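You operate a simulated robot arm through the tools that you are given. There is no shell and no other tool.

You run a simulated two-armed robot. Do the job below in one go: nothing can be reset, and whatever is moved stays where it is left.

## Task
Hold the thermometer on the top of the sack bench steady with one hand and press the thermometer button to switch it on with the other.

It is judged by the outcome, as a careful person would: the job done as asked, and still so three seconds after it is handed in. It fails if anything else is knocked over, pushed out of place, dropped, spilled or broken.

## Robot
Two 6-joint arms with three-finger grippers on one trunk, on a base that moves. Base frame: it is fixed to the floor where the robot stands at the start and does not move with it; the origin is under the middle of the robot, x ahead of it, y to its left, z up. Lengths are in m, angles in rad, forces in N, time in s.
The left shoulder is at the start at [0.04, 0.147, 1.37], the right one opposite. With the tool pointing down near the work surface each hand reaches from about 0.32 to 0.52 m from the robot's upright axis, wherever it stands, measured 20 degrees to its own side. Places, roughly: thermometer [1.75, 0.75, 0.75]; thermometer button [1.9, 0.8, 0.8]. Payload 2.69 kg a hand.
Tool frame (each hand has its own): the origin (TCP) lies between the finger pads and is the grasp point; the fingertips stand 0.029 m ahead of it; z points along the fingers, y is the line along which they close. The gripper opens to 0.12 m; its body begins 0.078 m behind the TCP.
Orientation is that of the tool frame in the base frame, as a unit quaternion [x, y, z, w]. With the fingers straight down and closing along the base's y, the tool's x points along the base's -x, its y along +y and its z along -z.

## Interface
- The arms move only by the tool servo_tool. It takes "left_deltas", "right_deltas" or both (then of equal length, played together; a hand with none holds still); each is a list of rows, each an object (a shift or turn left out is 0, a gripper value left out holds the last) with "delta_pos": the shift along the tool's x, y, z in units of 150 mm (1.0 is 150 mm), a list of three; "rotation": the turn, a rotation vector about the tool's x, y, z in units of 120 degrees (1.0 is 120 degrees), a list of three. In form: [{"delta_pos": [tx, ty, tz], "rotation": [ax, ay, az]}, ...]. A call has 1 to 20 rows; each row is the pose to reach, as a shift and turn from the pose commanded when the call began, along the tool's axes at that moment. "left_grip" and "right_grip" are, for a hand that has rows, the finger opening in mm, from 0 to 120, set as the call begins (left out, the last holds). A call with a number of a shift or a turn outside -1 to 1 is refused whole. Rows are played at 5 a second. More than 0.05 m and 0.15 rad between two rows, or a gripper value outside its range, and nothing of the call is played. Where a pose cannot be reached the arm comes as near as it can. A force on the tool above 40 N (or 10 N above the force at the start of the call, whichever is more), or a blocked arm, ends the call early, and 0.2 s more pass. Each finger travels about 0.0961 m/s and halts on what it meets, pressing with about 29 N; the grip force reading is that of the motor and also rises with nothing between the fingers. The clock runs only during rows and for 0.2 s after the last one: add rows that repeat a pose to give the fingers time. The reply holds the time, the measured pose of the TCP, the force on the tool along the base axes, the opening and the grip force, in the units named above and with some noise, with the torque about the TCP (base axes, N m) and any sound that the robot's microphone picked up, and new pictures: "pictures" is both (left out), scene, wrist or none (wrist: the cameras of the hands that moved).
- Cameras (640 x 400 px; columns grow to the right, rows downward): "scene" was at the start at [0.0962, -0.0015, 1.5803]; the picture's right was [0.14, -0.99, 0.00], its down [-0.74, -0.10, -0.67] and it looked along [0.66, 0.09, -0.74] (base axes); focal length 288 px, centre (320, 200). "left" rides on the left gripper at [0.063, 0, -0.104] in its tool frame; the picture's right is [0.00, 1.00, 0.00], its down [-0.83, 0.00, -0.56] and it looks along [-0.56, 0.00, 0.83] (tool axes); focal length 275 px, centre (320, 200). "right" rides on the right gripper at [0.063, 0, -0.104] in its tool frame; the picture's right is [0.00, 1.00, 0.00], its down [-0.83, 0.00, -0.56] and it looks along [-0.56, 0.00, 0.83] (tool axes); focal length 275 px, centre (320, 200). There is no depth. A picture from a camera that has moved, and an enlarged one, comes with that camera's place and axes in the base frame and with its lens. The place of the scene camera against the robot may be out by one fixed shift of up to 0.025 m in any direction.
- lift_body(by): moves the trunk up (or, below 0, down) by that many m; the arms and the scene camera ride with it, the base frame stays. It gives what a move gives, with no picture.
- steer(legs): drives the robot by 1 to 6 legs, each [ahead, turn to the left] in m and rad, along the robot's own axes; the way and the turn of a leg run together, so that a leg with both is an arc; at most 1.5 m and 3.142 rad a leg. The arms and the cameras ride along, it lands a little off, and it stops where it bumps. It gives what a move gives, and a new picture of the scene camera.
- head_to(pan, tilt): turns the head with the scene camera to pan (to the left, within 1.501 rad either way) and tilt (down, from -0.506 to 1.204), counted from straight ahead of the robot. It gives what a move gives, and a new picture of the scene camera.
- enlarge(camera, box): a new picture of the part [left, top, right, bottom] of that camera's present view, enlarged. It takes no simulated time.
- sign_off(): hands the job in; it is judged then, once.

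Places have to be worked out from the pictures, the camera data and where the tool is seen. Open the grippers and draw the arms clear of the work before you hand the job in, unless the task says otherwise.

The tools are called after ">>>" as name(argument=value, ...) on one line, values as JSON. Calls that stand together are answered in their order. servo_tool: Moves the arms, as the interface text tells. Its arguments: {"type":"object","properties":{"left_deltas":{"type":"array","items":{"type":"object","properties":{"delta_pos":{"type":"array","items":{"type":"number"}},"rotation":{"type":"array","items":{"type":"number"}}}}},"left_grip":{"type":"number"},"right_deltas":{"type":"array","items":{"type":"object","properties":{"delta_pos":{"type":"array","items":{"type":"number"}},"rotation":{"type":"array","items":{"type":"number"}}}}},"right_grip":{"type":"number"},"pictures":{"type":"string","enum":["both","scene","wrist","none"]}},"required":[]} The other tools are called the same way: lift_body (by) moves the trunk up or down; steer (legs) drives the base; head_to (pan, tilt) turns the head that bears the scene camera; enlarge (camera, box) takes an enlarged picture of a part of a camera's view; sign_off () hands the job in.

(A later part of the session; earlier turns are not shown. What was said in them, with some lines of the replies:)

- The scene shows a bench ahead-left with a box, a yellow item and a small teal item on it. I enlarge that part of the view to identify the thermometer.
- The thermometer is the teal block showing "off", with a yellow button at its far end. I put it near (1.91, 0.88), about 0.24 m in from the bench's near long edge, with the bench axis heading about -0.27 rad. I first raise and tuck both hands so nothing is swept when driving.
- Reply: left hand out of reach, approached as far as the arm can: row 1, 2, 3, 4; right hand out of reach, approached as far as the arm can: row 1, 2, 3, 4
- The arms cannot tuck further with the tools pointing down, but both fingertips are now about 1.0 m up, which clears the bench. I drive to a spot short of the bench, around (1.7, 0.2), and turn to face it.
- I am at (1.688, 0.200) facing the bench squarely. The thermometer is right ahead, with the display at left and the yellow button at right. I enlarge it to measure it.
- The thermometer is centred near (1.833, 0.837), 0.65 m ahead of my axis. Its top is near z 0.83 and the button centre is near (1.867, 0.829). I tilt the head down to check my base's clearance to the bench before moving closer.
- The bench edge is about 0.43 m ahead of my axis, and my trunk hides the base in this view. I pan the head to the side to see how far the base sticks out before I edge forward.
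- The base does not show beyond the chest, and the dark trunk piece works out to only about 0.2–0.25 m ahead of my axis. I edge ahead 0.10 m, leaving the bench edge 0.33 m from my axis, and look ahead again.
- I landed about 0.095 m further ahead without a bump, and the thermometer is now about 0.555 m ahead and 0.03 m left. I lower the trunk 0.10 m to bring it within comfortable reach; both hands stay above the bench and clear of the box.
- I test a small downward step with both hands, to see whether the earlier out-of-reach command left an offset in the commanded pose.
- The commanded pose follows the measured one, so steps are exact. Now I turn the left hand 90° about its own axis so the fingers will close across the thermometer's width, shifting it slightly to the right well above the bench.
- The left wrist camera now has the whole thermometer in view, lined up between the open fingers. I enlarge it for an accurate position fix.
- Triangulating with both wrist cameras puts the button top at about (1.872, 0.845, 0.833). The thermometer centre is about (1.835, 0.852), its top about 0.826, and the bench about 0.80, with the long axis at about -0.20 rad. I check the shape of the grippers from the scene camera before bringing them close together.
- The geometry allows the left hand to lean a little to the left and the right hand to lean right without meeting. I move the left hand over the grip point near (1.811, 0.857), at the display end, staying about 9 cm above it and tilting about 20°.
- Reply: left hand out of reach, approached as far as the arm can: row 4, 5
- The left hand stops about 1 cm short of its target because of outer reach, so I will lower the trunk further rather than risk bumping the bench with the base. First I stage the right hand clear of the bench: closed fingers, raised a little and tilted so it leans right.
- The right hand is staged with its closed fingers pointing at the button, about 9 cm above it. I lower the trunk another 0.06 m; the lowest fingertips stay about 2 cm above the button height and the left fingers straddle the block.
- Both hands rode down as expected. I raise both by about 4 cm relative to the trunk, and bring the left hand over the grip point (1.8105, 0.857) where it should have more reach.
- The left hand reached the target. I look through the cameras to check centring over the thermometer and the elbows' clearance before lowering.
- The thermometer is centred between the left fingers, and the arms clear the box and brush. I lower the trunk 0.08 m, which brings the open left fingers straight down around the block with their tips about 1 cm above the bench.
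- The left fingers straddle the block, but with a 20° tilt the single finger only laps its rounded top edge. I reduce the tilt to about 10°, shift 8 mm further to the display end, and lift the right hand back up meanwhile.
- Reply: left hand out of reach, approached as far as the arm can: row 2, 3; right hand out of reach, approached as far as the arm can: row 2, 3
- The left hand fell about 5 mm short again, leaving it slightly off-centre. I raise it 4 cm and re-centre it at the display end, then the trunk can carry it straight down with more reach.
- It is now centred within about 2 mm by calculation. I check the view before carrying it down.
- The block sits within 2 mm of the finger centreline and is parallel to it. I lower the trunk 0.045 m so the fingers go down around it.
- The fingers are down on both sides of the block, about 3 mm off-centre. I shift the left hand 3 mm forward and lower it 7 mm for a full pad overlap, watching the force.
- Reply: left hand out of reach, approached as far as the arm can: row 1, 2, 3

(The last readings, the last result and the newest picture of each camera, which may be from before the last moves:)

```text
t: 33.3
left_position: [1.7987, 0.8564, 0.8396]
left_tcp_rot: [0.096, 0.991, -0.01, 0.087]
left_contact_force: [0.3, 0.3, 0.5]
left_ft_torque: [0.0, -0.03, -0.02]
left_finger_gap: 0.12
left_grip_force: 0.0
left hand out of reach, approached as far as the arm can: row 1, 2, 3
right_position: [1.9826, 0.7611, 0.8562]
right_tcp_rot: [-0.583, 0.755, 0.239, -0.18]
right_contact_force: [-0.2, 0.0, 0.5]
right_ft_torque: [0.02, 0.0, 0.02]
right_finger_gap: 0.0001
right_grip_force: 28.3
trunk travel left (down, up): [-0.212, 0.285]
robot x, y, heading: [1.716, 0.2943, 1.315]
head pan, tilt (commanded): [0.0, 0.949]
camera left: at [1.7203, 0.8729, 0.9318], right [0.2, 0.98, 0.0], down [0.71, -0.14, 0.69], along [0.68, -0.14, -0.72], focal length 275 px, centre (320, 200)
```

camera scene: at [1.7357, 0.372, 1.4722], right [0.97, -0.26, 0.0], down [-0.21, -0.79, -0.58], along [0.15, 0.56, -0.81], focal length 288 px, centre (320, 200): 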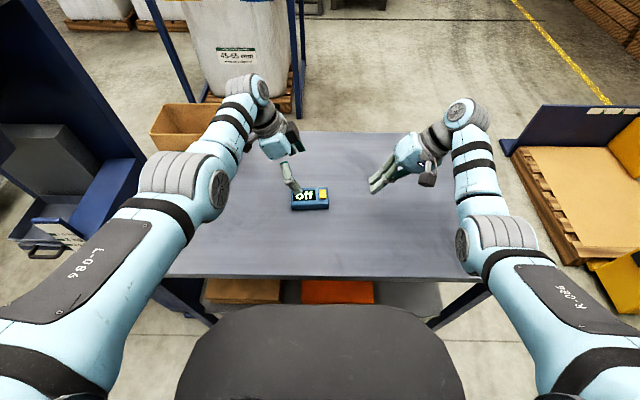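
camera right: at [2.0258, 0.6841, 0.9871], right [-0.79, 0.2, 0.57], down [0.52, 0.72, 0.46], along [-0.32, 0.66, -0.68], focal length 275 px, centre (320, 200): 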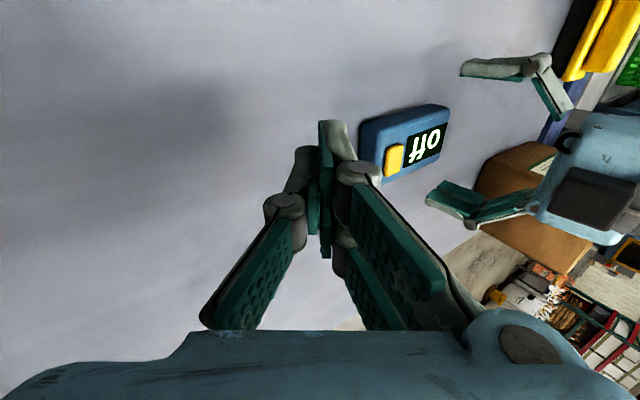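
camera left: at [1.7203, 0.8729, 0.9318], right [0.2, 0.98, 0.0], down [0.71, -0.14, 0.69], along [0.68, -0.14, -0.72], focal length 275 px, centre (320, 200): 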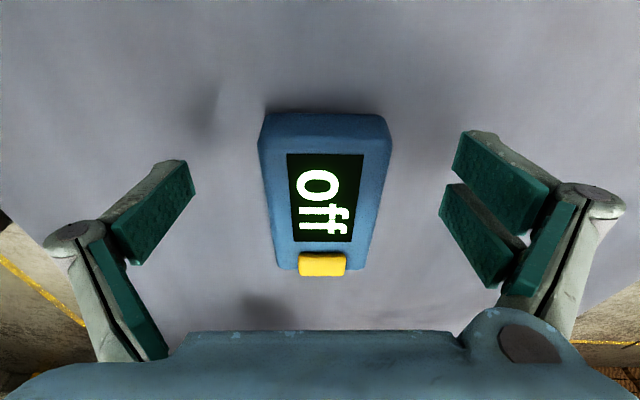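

Centred within about 2 mm now, with no contact forces. I close the left fingers part way to 72 mm first, to check they straddle the block evenly.

>>> servo_tool(left_deltas=[{"delta_pos": [0, 0, 0]}, {"delta_pos": [0, 0, 0]}, {"delta_pos": [0, 0, 0]}], left_grip=72, pictures="both")

```text
t: 34.1
left_position: [1.7974, 0.8552, 0.839]
left_tcp_rot: [0.097, 0.992, -0.01, 0.086]
left_contact_force: [0.0, -0.2, 0.0]
left_ft_torque: [0.0, -0.03, -0.02]
left_finger_gap: 0.0721
left_grip_force: 0.0
right_position: [1.9831, 0.7607, 0.8573]
right_tcp_rot: [-0.582, 0.756, 0.239, -0.18]
right_contact_force: [0.1, 1.1, -0.5]
right_ft_torque: [0.0, 0.0, 0.0]
right_finger_gap: 0.0
right_grip_force: 28.1
trunk travel left (down, up): [-0.212, 0.285]
robot x, y, heading: [1.7124, 0.2936, 1.307]
head pan, tilt (commanded): [0.0, 0.949]
camera scene: at [1.7361, 0.3721, 1.288], right [0.97, -0.26, 0.0], down [-0.21, -0.79, -0.58], along [0.15, 0.56, -0.81], focal length 288 px, centre (320, 200)
camera left: at [1.7203, 0.8729, 0.9319], right [0.2, 0.98, 0.0], down [0.71, -0.14, 0.69], along [0.68, -0.14, -0.72], focal length 275 px, centre (320, 200)
```

scene: 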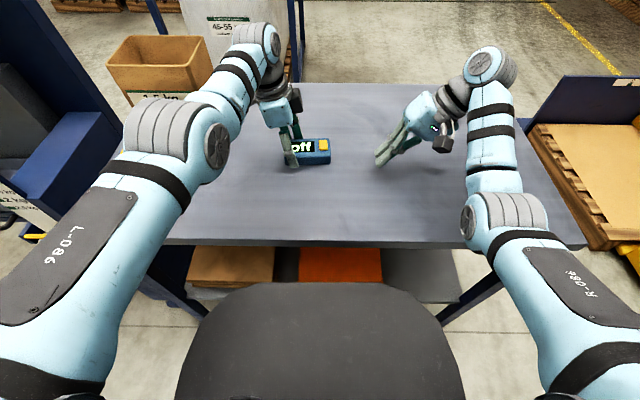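
left: 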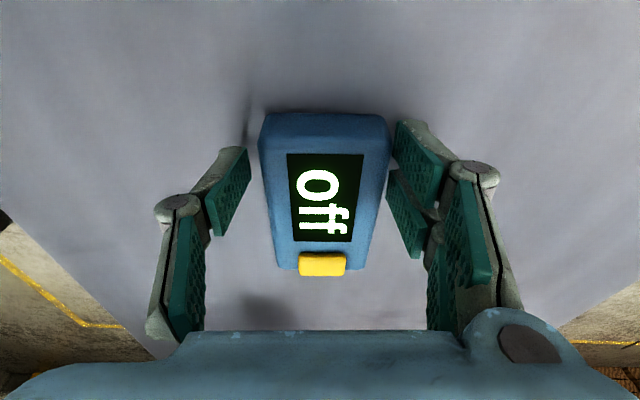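

The far pads are about 3 mm closer to the block than the near one. I reopen slightly, raise 2 cm while shifting 3 mm forward, and lift the right hand too, so a further trunk drop gives the left arm a bit more reach.

>>> servo_tool(left_deltas=[{"delta_pos": [0, 0, 0]}, {"delta_pos": [-0.023, 0.02, -0.131]}, {"delta_pos": [-0.023, 0.02, -0.131]}], right_deltas=[{"delta_pos": [-0.1, 0.05, -0.08]}, {"delta_pos": [-0.2, 0.114, -0.164]}, {"delta_pos": [-0.2, 0.114, -0.164]}], left_grip=90, pictures="none")

>>> lift_body(by=-0.02)

>>> enlarge(camera="left", box=[160, 60, 480, 260])

```text
t: 34.9
left_position: [1.798, 0.8578, 0.8599]
left_tcp_rot: [0.096, 0.992, -0.01, 0.086]
left_contact_force: [-0.1, -0.7, 0.2]
left_ft_torque: [0.0, -0.03, 0.01]
left_finger_gap: 0.0901
left_grip_force: 0.2
right_position: [1.9902, 0.7905, 0.8868]
right_tcp_rot: [-0.582, 0.756, 0.239, -0.181]
right_contact_force: [-0.7, -0.1, 1.2]
right_ft_torque: [0.05, 0.02, 0.0]
right_finger_gap: 0.0004
right_grip_force: 28.9
trunk travel left (down, up): [-0.212, 0.285]
robot x, y, heading: [1.7134, 0.2948, 1.307]
head pan, tilt (commanded): [0.0, 0.949]
```

```text
t: 35.6
left_position: [1.7977, 0.8581, 0.8398]
left_tcp_rot: [0.096, 0.991, -0.01, 0.087]
left_contact_force: [-0.4, 0.3, -0.3]
left_ft_torque: [0.01, 0.02, -0.03]
left_finger_gap: 0.0898
left_grip_force: 0.1
right_position: [1.9911, 0.7896, 0.8666]
right_tcp_rot: [-0.582, 0.756, 0.239, -0.181]
right_contact_force: [0.9, -0.5, 0.3]
right_ft_torque: [-0.02, -0.02, 0.01]
right_finger_gap: 0.0
right_grip_force: 28.1
trunk travel left (down, up): [-0.192, 0.305]
robot x, y, heading: [1.7148, 0.2931, 1.308]
head pan, tilt (commanded): [0.0, 0.949]
```

```text
2.00 times, centred on (320, 160) of left
camera zoom: at [1.7195, 0.8741, 0.9319], right [0.2, 0.98, 0.0], down [0.71, -0.14, 0.69], along [0.68, -0.14, -0.72], focal length 551 px, centre (320, 280)
```

zoom: 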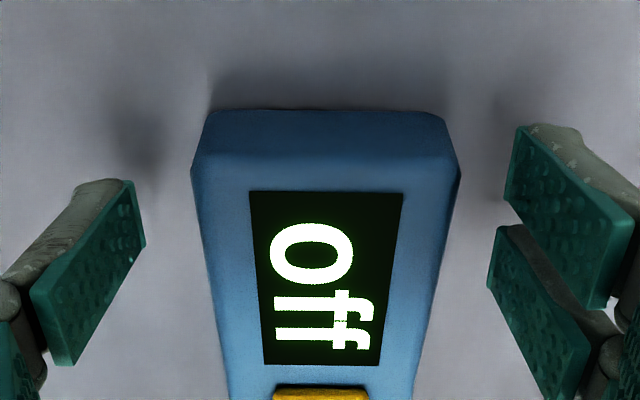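

The block is now within about 1.3 mm of the centre between the pads. I close the left fingers onto it.

>>> servo_tool(left_deltas=[{"delta_pos": [0, 0, 0]}, {"delta_pos": [0, 0, 0]}, {"delta_pos": [0, 0, 0]}, {"delta_pos": [0, 0, 0]}], left_grip=50, pictures="both")

```text
t: 36.6
left_position: [1.798, 0.8582, 0.8397]
left_tcp_rot: [0.097, 0.992, -0.009, 0.086]
left_contact_force: [0.1, 0.4, 3.2]
left_ft_torque: [-0.02, 0.01, -0.02]
left_finger_gap: 0.0617
left_grip_force: 29.0
right_position: [1.9908, 0.7897, 0.8673]
right_tcp_rot: [-0.582, 0.756, 0.238, -0.18]
right_contact_force: [0.3, -0.7, 0.1]
right_ft_torque: [0.01, -0.02, 0.02]
right_finger_gap: 0.0
right_grip_force: 28.8
trunk travel left (down, up): [-0.192, 0.305]
robot x, y, heading: [1.7131, 0.293, 1.308]
head pan, tilt (commanded): [0.0, 0.949]
camera scene: at [1.736, 0.3717, 1.2681], right [0.97, -0.26, 0.0], down [-0.21, -0.79, -0.58], along [0.15, 0.56, -0.81], focal length 288 px, centre (320, 200)
camera left: at [1.7194, 0.8739, 0.9322], right [0.2, 0.98, 0.0], down [0.71, -0.14, 0.69], along [0.68, -0.14, -0.72], focal length 275 px, centre (320, 200)
```

scene: 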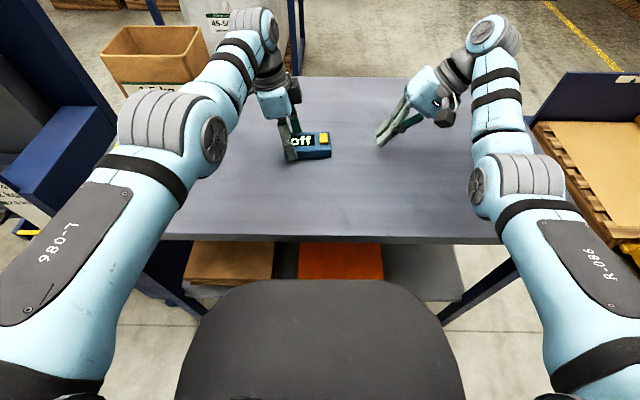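
left: 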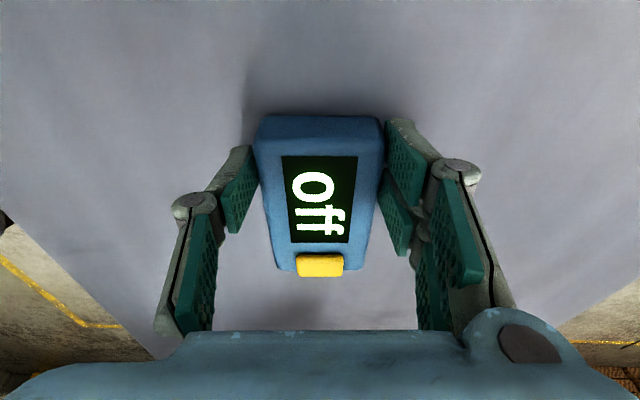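

The left hand now holds the block, with a gap of 61.7 mm and a grip force of 29 N. I enlarge the left and right views to fix the button's position for the press.

>>> enlarge(camera="left", box=[256, 190, 384, 290])

>>> enlarge(camera="right", box=[260, 80, 500, 240])

>>> enlarge(camera="scene", box=[260, 60, 440, 180])

```text
4.00 times, centred on (320, 240) of left
camera zoom: at [1.7194, 0.8739, 0.9322], right [0.2, 0.98, 0.0], down [0.71, -0.14, 0.69], along [0.68, -0.14, -0.72], focal length 1101 px, centre (320, 40)
```

zoom: 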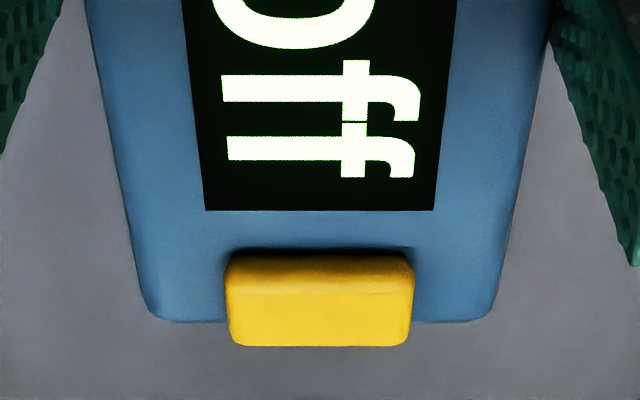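

```text
2.50 times, centred on (380, 160) of right
camera zoom: at [2.0338, 0.7122, 0.9524], right [-0.79, 0.2, 0.57], down [0.52, 0.72, 0.46], along [-0.32, 0.66, -0.68], focal length 688 px, centre (170, 300)
```

zoom: 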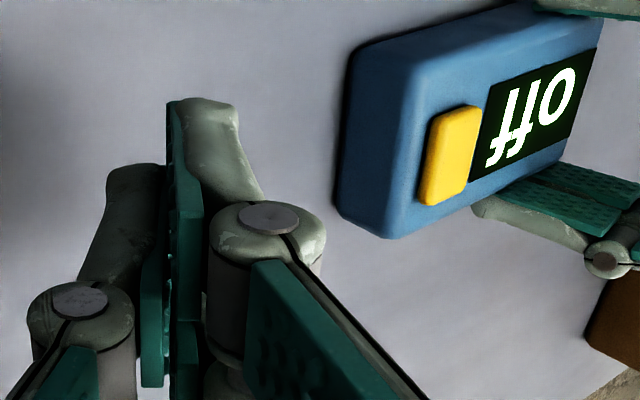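

```text
3.33 times, centred on (350, 120) of scene
camera zoom: at [1.736, 0.3717, 1.2681], right [0.97, -0.26, 0.0], down [-0.21, -0.79, -0.58], along [0.15, 0.56, -0.81], focal length 960 px, centre (220, 467)
```

zoom: 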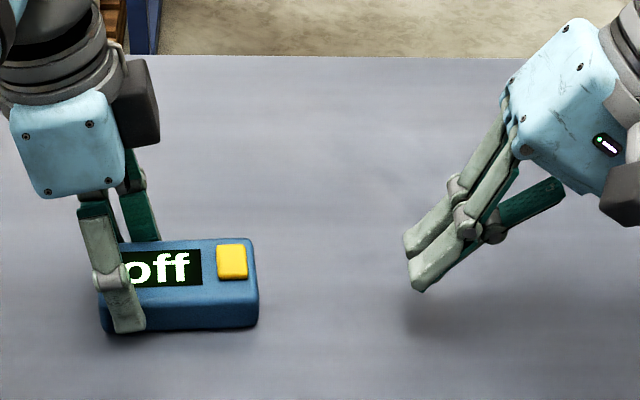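

Intersecting the two wrist views puts the button top at about (1.871, 0.842, 0.836). With this tilt the single lower fingertip sits about 32 mm below the TCP, so I move the right hand to about 3 cm above the button, rising first.

>>> servo_tool(right_deltas=[{"delta_pos": [0, 0.125, -0.179]}, {"delta_pos": [-0.033, 0.295, -0.06]}, {"delta_pos": [-0.066, 0.464, 0.058]}, {"delta_pos": [-0.098, 0.634, 0.177]}, {"delta_pos": [-0.131, 0.803, 0.295]}, {"delta_pos": [-0.131, 0.803, 0.295]}], pictures="both")

>>> enlarge(camera="left", box=[220, 150, 420, 300])

>>> enlarge(camera="scene", box=[260, 60, 440, 180])

```text
t: 38.0
left_position: [1.7971, 0.8571, 0.8402]
left_tcp_rot: [0.095, 0.992, -0.009, 0.087]
left_contact_force: [0.0, -0.7, 3.0]
left_ft_torque: [0.03, -0.09, -0.04]
left_finger_gap: 0.0614
left_grip_force: 29.1
right_position: [1.8761, 0.8389, 0.9008]
right_tcp_rot: [-0.582, 0.756, 0.24, -0.18]
right_contact_force: [0.0, 0.5, 1.3]
right_ft_torque: [0.0, -0.01, -0.01]
right_finger_gap: 0.0
right_grip_force: 28.6
trunk travel left (down, up): [-0.192, 0.305]
robot x, y, heading: [1.7172, 0.295, 1.316]
head pan, tilt (commanded): [0.0, 0.949]
camera scene: at [1.7359, 0.3715, 1.2681], right [0.97, -0.26, 0.0], down [-0.21, -0.79, -0.58], along [0.15, 0.56, -0.81], focal length 288 px, centre (320, 200)
camera right: at [1.9197, 0.7622, 0.9857], right [-0.79, 0.2, 0.57], down [0.52, 0.72, 0.46], along [-0.32, 0.66, -0.68], focal length 275 px, centre (320, 200)
```

scene: 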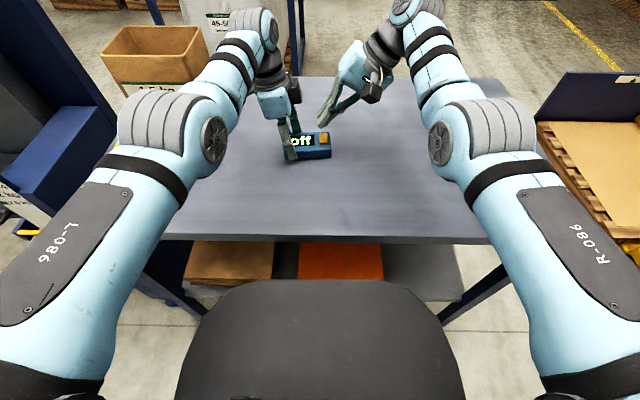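
right: 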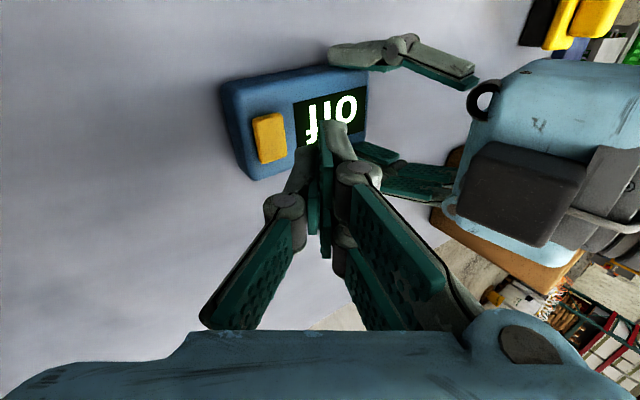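

```text
2.67 times, centred on (320, 225) of left
camera zoom: at [1.7192, 0.8738, 0.9323], right [0.2, 0.98, 0.0], down [0.71, -0.14, 0.69], along [0.68, -0.14, -0.72], focal length 734 px, centre (320, 133)
```

zoom: 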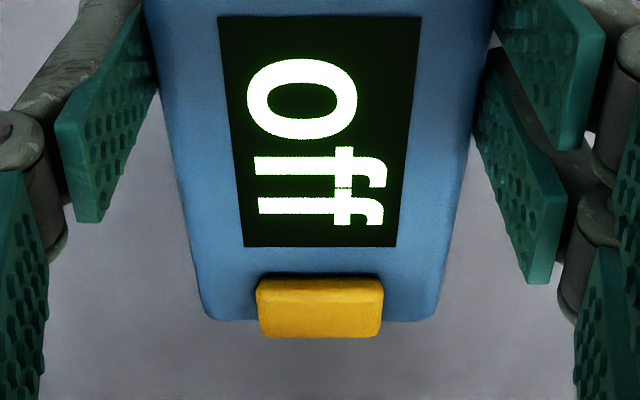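

```text
3.33 times, centred on (350, 120) of scene
camera zoom: at [1.7359, 0.3715, 1.2681], right [0.97, -0.26, 0.0], down [-0.21, -0.79, -0.58], along [0.15, 0.56, -0.81], focal length 960 px, centre (220, 467)
```

zoom: 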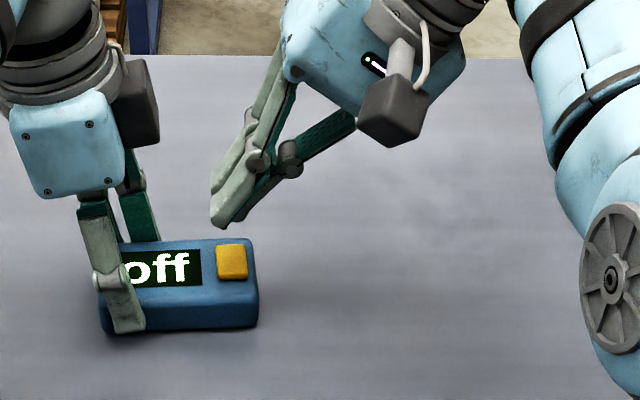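

The right fingertip is lined up over the button, with a small 3 mm shift to the left needed. I descend 2.5 cm to hover about 7 mm above it and check again.

>>> servo_tool(right_deltas=[{"delta_pos": [0, -0.026, 0.05]}, {"delta_pos": [0, -0.052, 0.1]}, {"delta_pos": [0.001, -0.079, 0.148]}, {"delta_pos": [0.001, -0.079, 0.148]}], pictures="wrist")

>>> enlarge(camera="right", box=[220, 80, 420, 205])

>>> enlarge(camera="left", box=[220, 150, 420, 300])

>>> enlarge(camera="scene", box=[280, 90, 370, 150])

```text
t: 39.0
left_position: [1.7964, 0.8567, 0.8399]
left_tcp_rot: [0.096, 0.992, -0.01, 0.087]
left_contact_force: [-0.6, 0.4, 3.3]
left_ft_torque: [0.07, 0.06, 0.01]
left_finger_gap: 0.0614
left_grip_force: 29.0
right_position: [1.8718, 0.8401, 0.8765]
right_tcp_rot: [-0.582, 0.756, 0.24, -0.18]
right_contact_force: [0.3, -1.2, -0.1]
right_ft_torque: [0.03, 0.03, 0.02]
right_finger_gap: 0.0004
right_grip_force: 28.7
trunk travel left (down, up): [-0.192, 0.305]
robot x, y, heading: [1.7169, 0.2947, 1.308]
head pan, tilt (commanded): [0.0, 0.949]
camera right: at [1.9165, 0.7635, 0.9607], right [-0.79, 0.2, 0.57], down [0.52, 0.72, 0.46], along [-0.32, 0.66, -0.68], focal length 275 px, centre (320, 200)
```

right: 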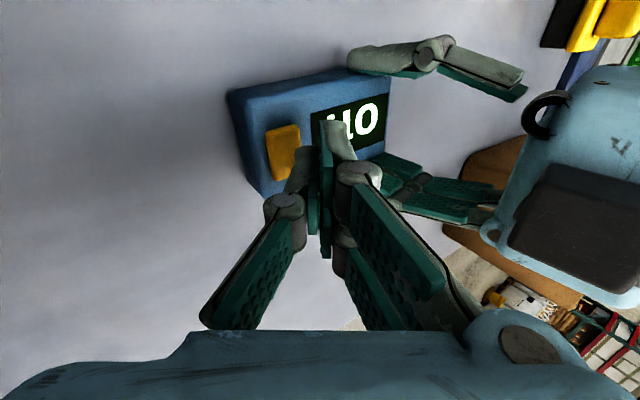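

```text
3.20 times, centred on (320, 142) of right
camera zoom: at [1.9165, 0.7635, 0.9607], right [-0.79, 0.2, 0.57], down [0.52, 0.72, 0.46], along [-0.32, 0.66, -0.68], focal length 881 px, centre (320, 384)
```

zoom: 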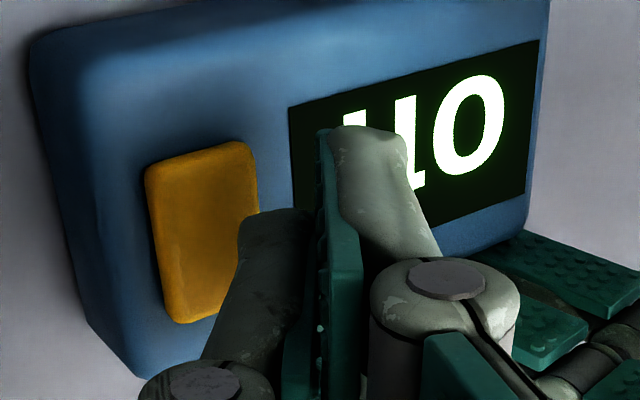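

```text
2.67 times, centred on (320, 225) of left
camera zoom: at [1.7192, 0.8738, 0.9322], right [0.2, 0.98, 0.0], down [0.71, -0.14, 0.69], along [0.68, -0.14, -0.72], focal length 734 px, centre (320, 133)
```

zoom: 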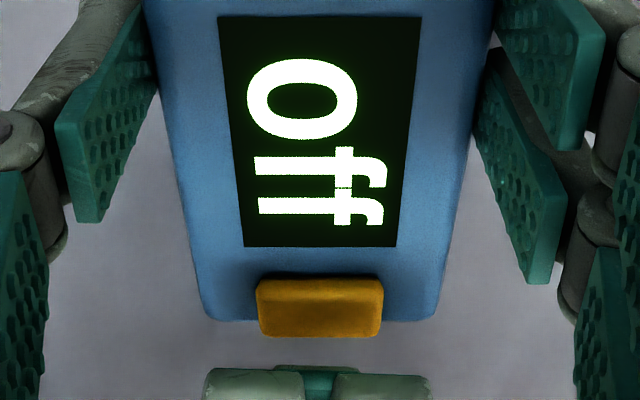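

```text
6.67 times, centred on (325, 120) of scene
camera zoom: at [1.7357, 0.3716, 1.2681], right [0.97, -0.26, 0.0], down [-0.21, -0.79, -0.58], along [0.15, 0.56, -0.81], focal length 1920 px, centre (287, 733)
```

zoom: 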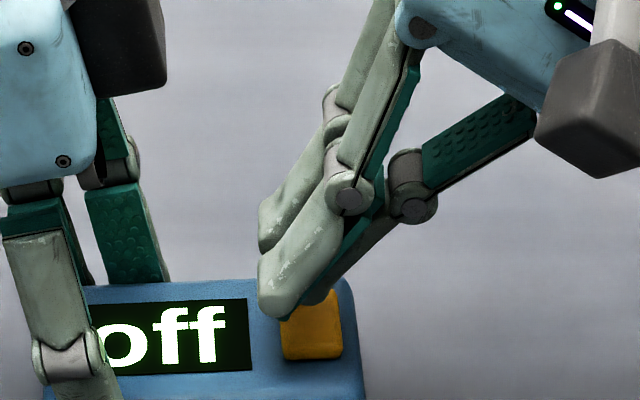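

The fingertip's lower edge is lined up with the button's centre, about 8 mm above it, and the display still reads "off". I press straight down in 2 mm steps with the force guard active while the left hand holds.

>>> servo_tool(right_deltas=[{"delta_pos": [0, -0.0076, 0.0109]}, {"delta_pos": [0, -0.0153, 0.0219]}, {"delta_pos": [0, -0.0229, 0.0328]}, {"delta_pos": [0, -0.0305, 0.0438]}, {"delta_pos": [0, -0.0381, 0.0547]}, {"delta_pos": [0, -0.042, 0.0602]}], pictures="wrist")

>>> enlarge(camera="left", box=[220, 150, 420, 300])

>>> enlarge(camera="scene", box=[280, 90, 370, 150])

```text
t: 40.4
left_position: [1.7976, 0.8571, 0.8405]
left_tcp_rot: [0.096, 0.991, -0.009, 0.088]
left_contact_force: [-2.1, 1.0, 2.6]
left_ft_torque: [0.08, 0.02, 0.03]
left_finger_gap: 0.0615
left_grip_force: 29.1
right_position: [1.8729, 0.8412, 0.8642]
right_tcp_rot: [-0.583, 0.756, 0.238, -0.181]
right_contact_force: [0.2, -0.3, 0.0]
right_ft_torque: [-0.01, -0.02, 0.01]
right_finger_gap: 0.0
right_grip_force: 28.4
trunk travel left (down, up): [-0.192, 0.305]
robot x, y, heading: [1.7156, 0.2942, 1.307]
head pan, tilt (commanded): [0.0, 0.949]
camera right: at [1.9159, 0.7638, 0.9492], right [-0.79, 0.2, 0.57], down [0.52, 0.72, 0.46], along [-0.32, 0.66, -0.68], focal length 275 px, centre (320, 200)
```

right: 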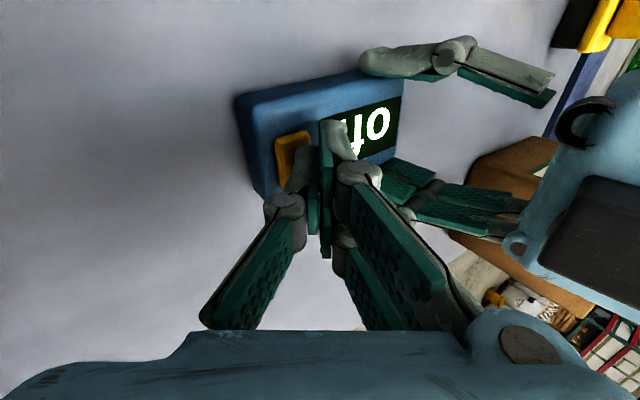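

```text
2.67 times, centred on (320, 225) of left
camera zoom: at [1.7193, 0.8738, 0.9322], right [0.2, 0.98, 0.0], down [0.71, -0.14, 0.69], along [0.68, -0.14, -0.72], focal length 734 px, centre (320, 133)
```

zoom: 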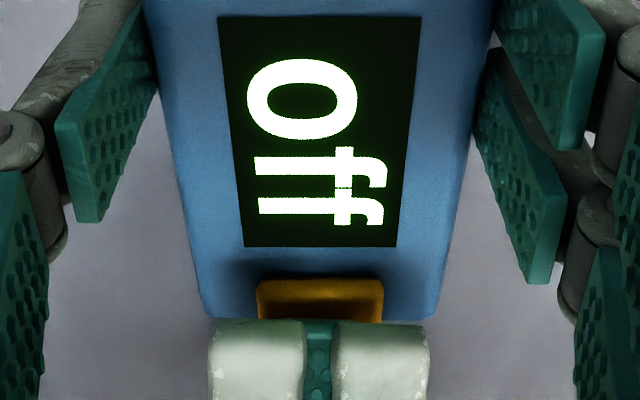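

```text
6.67 times, centred on (325, 120) of scene
camera zoom: at [1.7357, 0.3716, 1.2681], right [0.97, -0.26, 0.0], down [-0.21, -0.79, -0.58], along [0.15, 0.56, -0.81], focal length 1920 px, centre (287, 733)
```

zoom: 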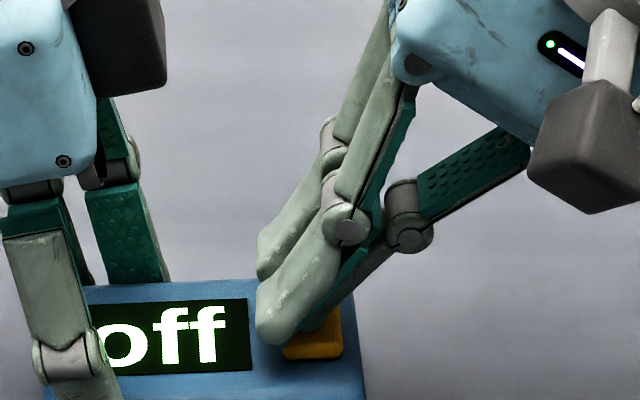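

No contact force yet and the display still says "off". I zoom in on the fingertip before going lower.

>>> enlarge(camera="right", box=[240, 100, 370, 200])

>>> enlarge(camera="scene", box=[305, 110, 350, 150])

```text
4.00 times, centred on (305, 150) of right
camera zoom: at [1.9159, 0.7638, 0.9492], right [-0.79, 0.2, 0.57], down [0.52, 0.72, 0.46], along [-0.32, 0.66, -0.68], focal length 1101 px, centre (380, 400)
```

zoom: 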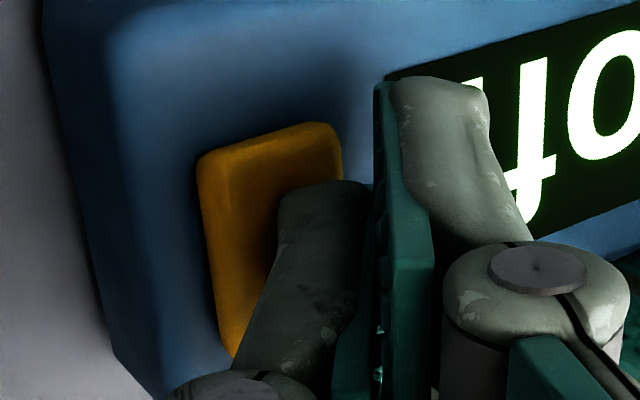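

```text
10.00 times, centred on (328, 130) of scene
camera zoom: at [1.7357, 0.3716, 1.2681], right [0.97, -0.26, 0.0], down [-0.21, -0.79, -0.58], along [0.15, 0.56, -0.81], focal length 2879 px, centre (245, 900)
```

zoom: 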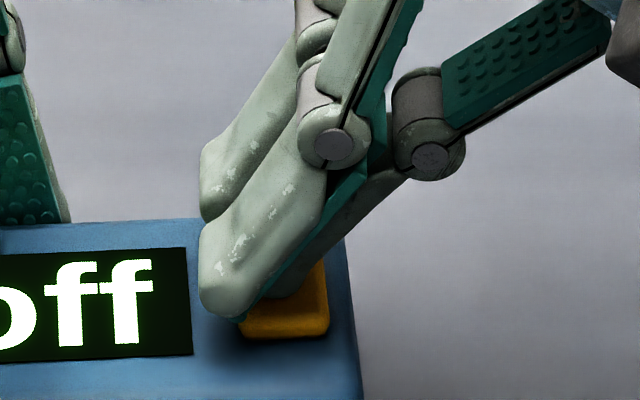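

The single fingertip is a couple of millimetres above the left half of the button. I shift 2 mm right and continue down in 1.4 mm steps, 5.7 mm in total.

>>> servo_tool(right_deltas=[{"delta_pos": [0, -0.0167, 0.0]}, {"delta_pos": [0, -0.0222, 0.0076]}, {"delta_pos": [0, -0.0276, 0.0154]}, {"delta_pos": [0, -0.0331, 0.0233]}], pictures="wrist")

>>> enlarge(camera="left", box=[220, 150, 420, 300])

>>> enlarge(camera="scene", box=[290, 100, 362, 150])

```text
t: 41.4
left_position: [1.7981, 0.8572, 0.8395]
left_tcp_rot: [0.096, 0.991, -0.01, 0.088]
left_contact_force: [0.1, 1.1, 2.1]
left_ft_torque: [0.13, 0.03, -0.03]
left_finger_gap: 0.0615
left_grip_force: 28.6
right_position: [1.8759, 0.8397, 0.859]
right_tcp_rot: [-0.582, 0.756, 0.24, -0.18]
right_contact_force: [-0.6, 0.0, 1.9]
right_ft_torque: [0.01, 0.0, 0.02]
right_finger_gap: 0.0
right_grip_force: 28.9
trunk travel left (down, up): [-0.192, 0.305]
robot x, y, heading: [1.7168, 0.2962, 1.308]
head pan, tilt (commanded): [0.0, 0.949]
heard: click
camera right: at [1.918, 0.7631, 0.9435], right [-0.79, 0.2, 0.57], down [0.52, 0.72, 0.46], along [-0.32, 0.66, -0.68], focal length 275 px, centre (320, 200)
```

right: 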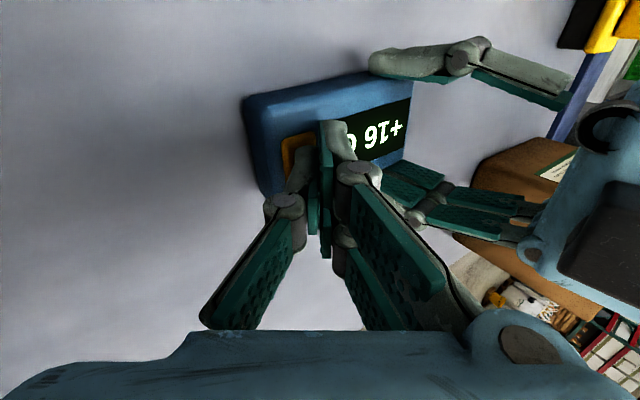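

```text
2.67 times, centred on (320, 225) of left
camera zoom: at [1.7193, 0.8738, 0.9322], right [0.2, 0.98, 0.0], down [0.71, -0.14, 0.69], along [0.68, -0.14, -0.72], focal length 734 px, centre (320, 133)
```

zoom: 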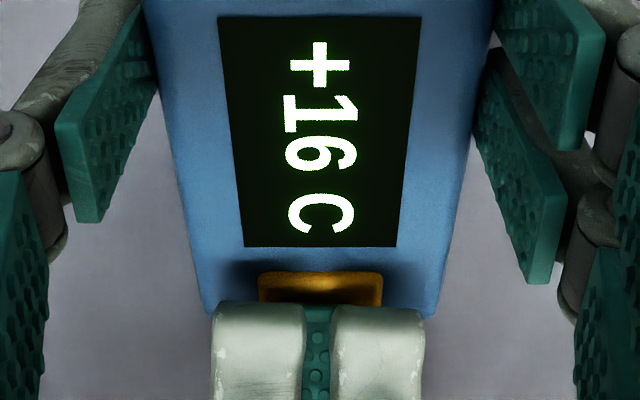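

```text
8.00 times, centred on (326, 125) of scene
camera zoom: at [1.7357, 0.3716, 1.2681], right [0.97, -0.26, 0.0], down [-0.21, -0.79, -0.58], along [0.15, 0.56, -0.81], focal length 2304 px, centre (272, 800)
```

zoom: 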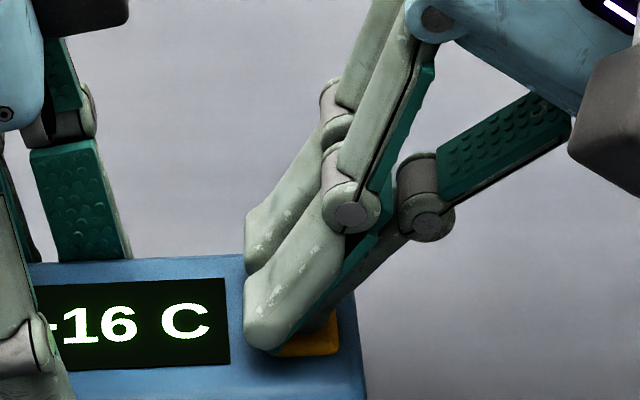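

There was a click and the display now reads "+16 C", so the thermometer is on. I lift the right hand straight up off the button while the left hand still holds.

>>> servo_tool(right_deltas=[{"delta_pos": [0, 0.038, -0.055]}, {"delta_pos": [0, 0.076, -0.11]}, {"delta_pos": [0, 0.114, -0.165]}, {"delta_pos": [0, 0.1525, -0.219]}, {"delta_pos": [0, 0.1525, -0.219]}], pictures="wrist")

>>> enlarge(camera="left", box=[220, 150, 420, 300])

```text
t: 42.6
left_position: [1.7974, 0.8565, 0.8394]
left_tcp_rot: [0.097, 0.992, -0.009, 0.086]
left_contact_force: [-1.5, 0.0, 2.6]
left_ft_torque: [0.05, -0.03, -0.01]
left_finger_gap: 0.0616
left_grip_force: 29.1
right_position: [1.8734, 0.8403, 0.8975]
right_tcp_rot: [-0.583, 0.756, 0.239, -0.18]
right_contact_force: [0.4, 0.9, 0.2]
right_ft_torque: [0.03, 0.01, 0.0]
right_finger_gap: 0.0
right_grip_force: 28.4
trunk travel left (down, up): [-0.192, 0.305]
robot x, y, heading: [1.7126, 0.2936, 1.314]
head pan, tilt (commanded): [0.0, 0.949]
camera right: at [1.9177, 0.7627, 0.9836], right [-0.79, 0.2, 0.57], down [0.52, 0.72, 0.46], along [-0.32, 0.66, -0.68], focal length 275 px, centre (320, 200)
```

right: 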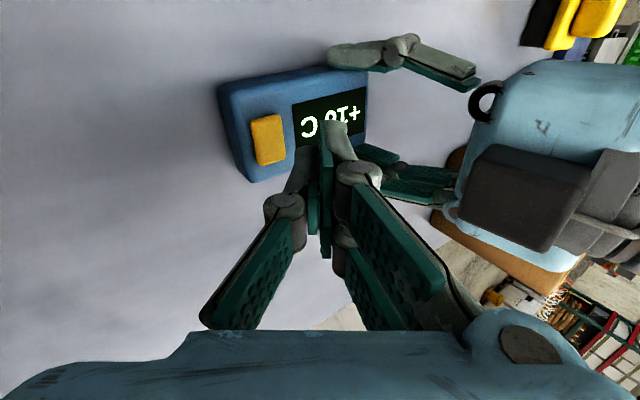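

```text
2.67 times, centred on (320, 225) of left
camera zoom: at [1.7193, 0.8738, 0.9322], right [0.2, 0.98, 0.0], down [0.71, -0.14, 0.69], along [0.68, -0.14, -0.72], focal length 734 px, centre (320, 133)
```

zoom: 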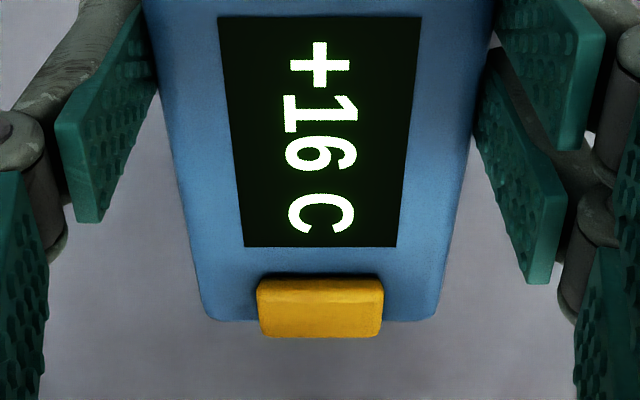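

The reading stays at "+16 C" after release and the block has not moved. I draw the right hand away to the right.

>>> servo_tool(right_deltas=[{"delta_pos": [0.031, -0.17, -0.118]}, {"delta_pos": [0.062, -0.339, -0.237]}, {"delta_pos": [0.094, -0.508, -0.355]}, {"delta_pos": [0.125, -0.678, -0.473]}, {"delta_pos": [0.125, -0.678, -0.473]}], pictures="none")

>>> servo_tool(left_deltas=[{"delta_pos": [0, 0, 0]}, {"delta_pos": [0, 0, 0]}, {"delta_pos": [0, 0, 0]}, {"delta_pos": [0, 0, 0]}], left_grip=110, pictures="both")

```text
t: 43.8
left_position: [1.7977, 0.8573, 0.84]
left_tcp_rot: [0.096, 0.991, -0.009, 0.089]
left_contact_force: [-0.4, -0.8, 3.2]
left_ft_torque: [0.03, 0.04, -0.02]
left_finger_gap: 0.0614
left_grip_force: 29.0
right_position: [1.9891, 0.7897, 0.8986]
right_tcp_rot: [-0.582, 0.756, 0.239, -0.181]
right_contact_force: [-0.4, 0.2, 0.7]
right_ft_torque: [0.0, 0.01, 0.0]
right_finger_gap: 0.0
right_grip_force: 28.1
trunk travel left (down, up): [-0.192, 0.305]
robot x, y, heading: [1.7136, 0.2969, 1.312]
head pan, tilt (commanded): [0.0, 0.949]
```

```text
t: 44.8
left_position: [1.7981, 0.8581, 0.8393]
left_tcp_rot: [0.097, 0.991, -0.011, 0.086]
left_contact_force: [-0.5, -0.5, -0.5]
left_ft_torque: [0.0, -0.02, 0.01]
left_finger_gap: 0.11
left_grip_force: 0.1
right_position: [1.9904, 0.79, 0.8971]
right_tcp_rot: [-0.582, 0.756, 0.24, -0.181]
right_contact_force: [0.8, 1.1, -1.0]
right_ft_torque: [0.01, -0.01, 0.03]
right_finger_gap: 0.0
right_grip_force: 29.1
trunk travel left (down, up): [-0.192, 0.305]
robot x, y, heading: [1.7128, 0.2966, 1.313]
head pan, tilt (commanded): [0.0, 0.949]
camera scene: at [1.736, 0.3721, 1.268], right [0.97, -0.26, 0.0], down [-0.21, -0.79, -0.58], along [0.15, 0.56, -0.81], focal length 288 px, centre (320, 200)
camera left: at [1.7195, 0.8741, 0.9319], right [0.2, 0.98, 0.0], down [0.71, -0.14, 0.69], along [0.68, -0.14, -0.72], focal length 275 px, centre (320, 200)
```

scene: 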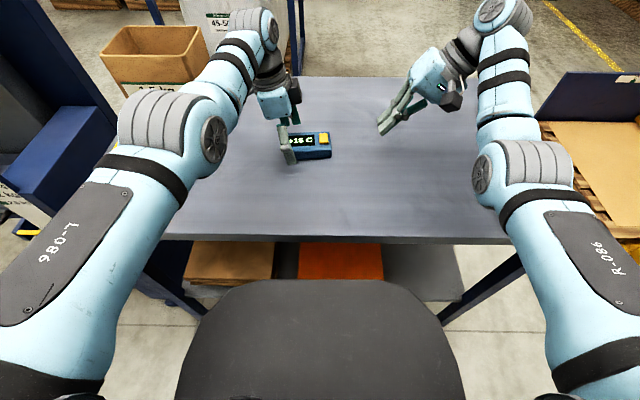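
left: 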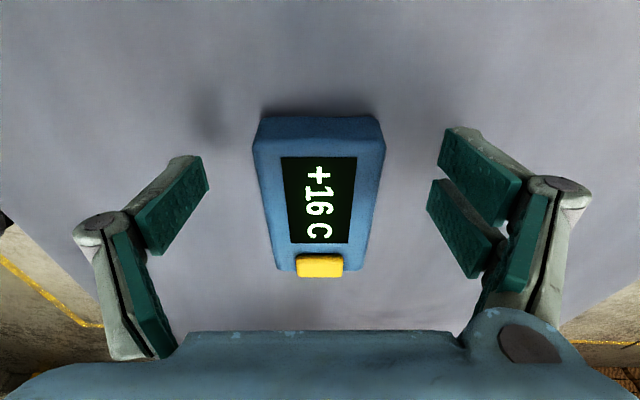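

The left hand has released cleanly and the block is still in place reading "+16 C". I raise the trunk 0.2 m to lift both hands straight up off the bench.

>>> lift_body(by=0.2)

>>> servo_tool(right_deltas=[{"delta_pos": [0, 0, 0]}, {"delta_pos": [0, 0, 0]}, {"delta_pos": [0, 0, 0]}, {"delta_pos": [0, 0, 0]}], right_grip=120, pictures="scene")

```text
t: 47.0
left_position: [1.798, 0.8573, 1.0387]
left_tcp_rot: [0.097, 0.991, -0.01, 0.087]
left_contact_force: [-0.2, -0.1, -0.3]
left_ft_torque: [0.01, 0.0, 0.01]
left_finger_gap: 0.1101
left_grip_force: 0.0
right_position: [1.9888, 0.7906, 1.0967]
right_tcp_rot: [-0.582, 0.756, 0.239, -0.181]
right_contact_force: [-0.3, -0.6, 0.3]
right_ft_torque: [-0.01, -0.01, -0.03]
right_finger_gap: 0.0
right_grip_force: 28.2
trunk travel left (down, up): [-0.392, 0.105]
robot x, y, heading: [1.7141, 0.2972, 1.312]
head pan, tilt (commanded): [0.0, 0.949]
```

```text
t: 48.0
left_position: [1.7988, 0.8574, 1.038]
left_tcp_rot: [0.097, 0.991, -0.01, 0.087]
left_contact_force: [0.5, 0.4, -0.2]
left_ft_torque: [0.03, 0.04, 0.0]
left_finger_gap: 0.1103
left_grip_force: 0.1
right_position: [1.9907, 0.7907, 1.0972]
right_tcp_rot: [-0.582, 0.756, 0.239, -0.18]
right_contact_force: [0.3, 0.9, 0.4]
right_ft_torque: [0.01, -0.03, 0.03]
right_finger_gap: 0.1201
right_grip_force: 0.0
trunk travel left (down, up): [-0.392, 0.105]
robot x, y, heading: [1.7152, 0.2923, 1.31]
head pan, tilt (commanded): [0.0, 0.949]
camera scene: at [1.7361, 0.3721, 1.4671], right [0.97, -0.26, 0.0], down [-0.21, -0.79, -0.58], along [0.15, 0.56, -0.81], focal length 288 px, centre (320, 200)
```

scene: 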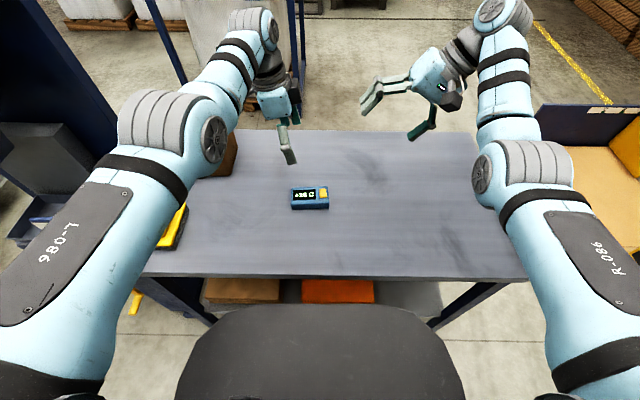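

The hands are about 20 cm clear of the bench and both grippers are open. I back the robot away 0.2 m to draw the arms off the work.

>>> steer(legs=[[-0.2, 0]])

>>> enlarge(camera="scene", box=[150, 60, 450, 250])

```text
t: 49.6
left_position: [1.7472, 0.6657, 1.0368]
left_tcp_rot: [0.097, 0.991, -0.012, 0.087]
left_contact_force: [-0.7, 0.8, 0.1]
left_ft_torque: [-0.05, -0.01, -0.04]
left_finger_gap: 0.11
left_grip_force: 0.2
right_position: [1.9396, 0.5996, 1.0954]
right_tcp_rot: [-0.581, 0.756, 0.238, -0.182]
right_contact_force: [-0.2, 0.4, 0.1]
right_ft_torque: [-0.05, 0.03, 0.02]
right_finger_gap: 0.1202
right_grip_force: 0.0
trunk travel left (down, up): [-0.392, 0.105]
robot x, y, heading: [1.6592, 0.1015, 1.31]
head pan, tilt (commanded): [0.0, 0.949]
camera scene: at [1.6857, 0.1823, 1.4667], right [0.97, -0.26, 0.0], down [-0.21, -0.79, -0.58], along [0.15, 0.56, -0.82], focal length 288 px, centre (320, 200)
```

scene: 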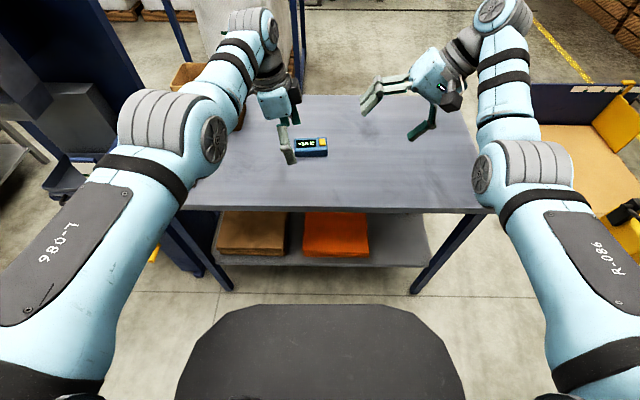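

```text
2.11 times, centred on (300, 155) of scene
camera zoom: at [1.6857, 0.1823, 1.4667], right [0.97, -0.26, 0.0], down [-0.21, -0.79, -0.58], along [0.15, 0.56, -0.82], focal length 606 px, centre (362, 295)
```

zoom: 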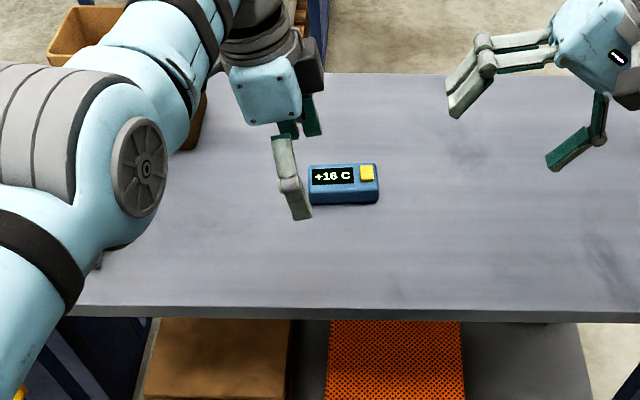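

The thermometer reads "+16 C" in its original place, the box is undisturbed and no arm came low over the brush. Both grippers are open and well clear, so I hand the job in.

>>> sign_off()

```text
The job is handed in.
```

The thermometer on the sack bench is switched on and showed "+16 C" in my last picture before hand-in.

The left hand gripped it across the display end while one right fingertip pressed the yellow button once. There was an audible click, and the display changed from "off" to "+16 C". It stayed on after the button was released and after the left hand let go.

The block did not visibly shift when I pressed the button; gripping it may have nudged it by a millimetre or two. The box was undisturbed. The brush was partly hidden behind the left arm in the last pictures, but no arm came down near it.

Both grippers were open and the robot had backed away from the bench before I handed in.
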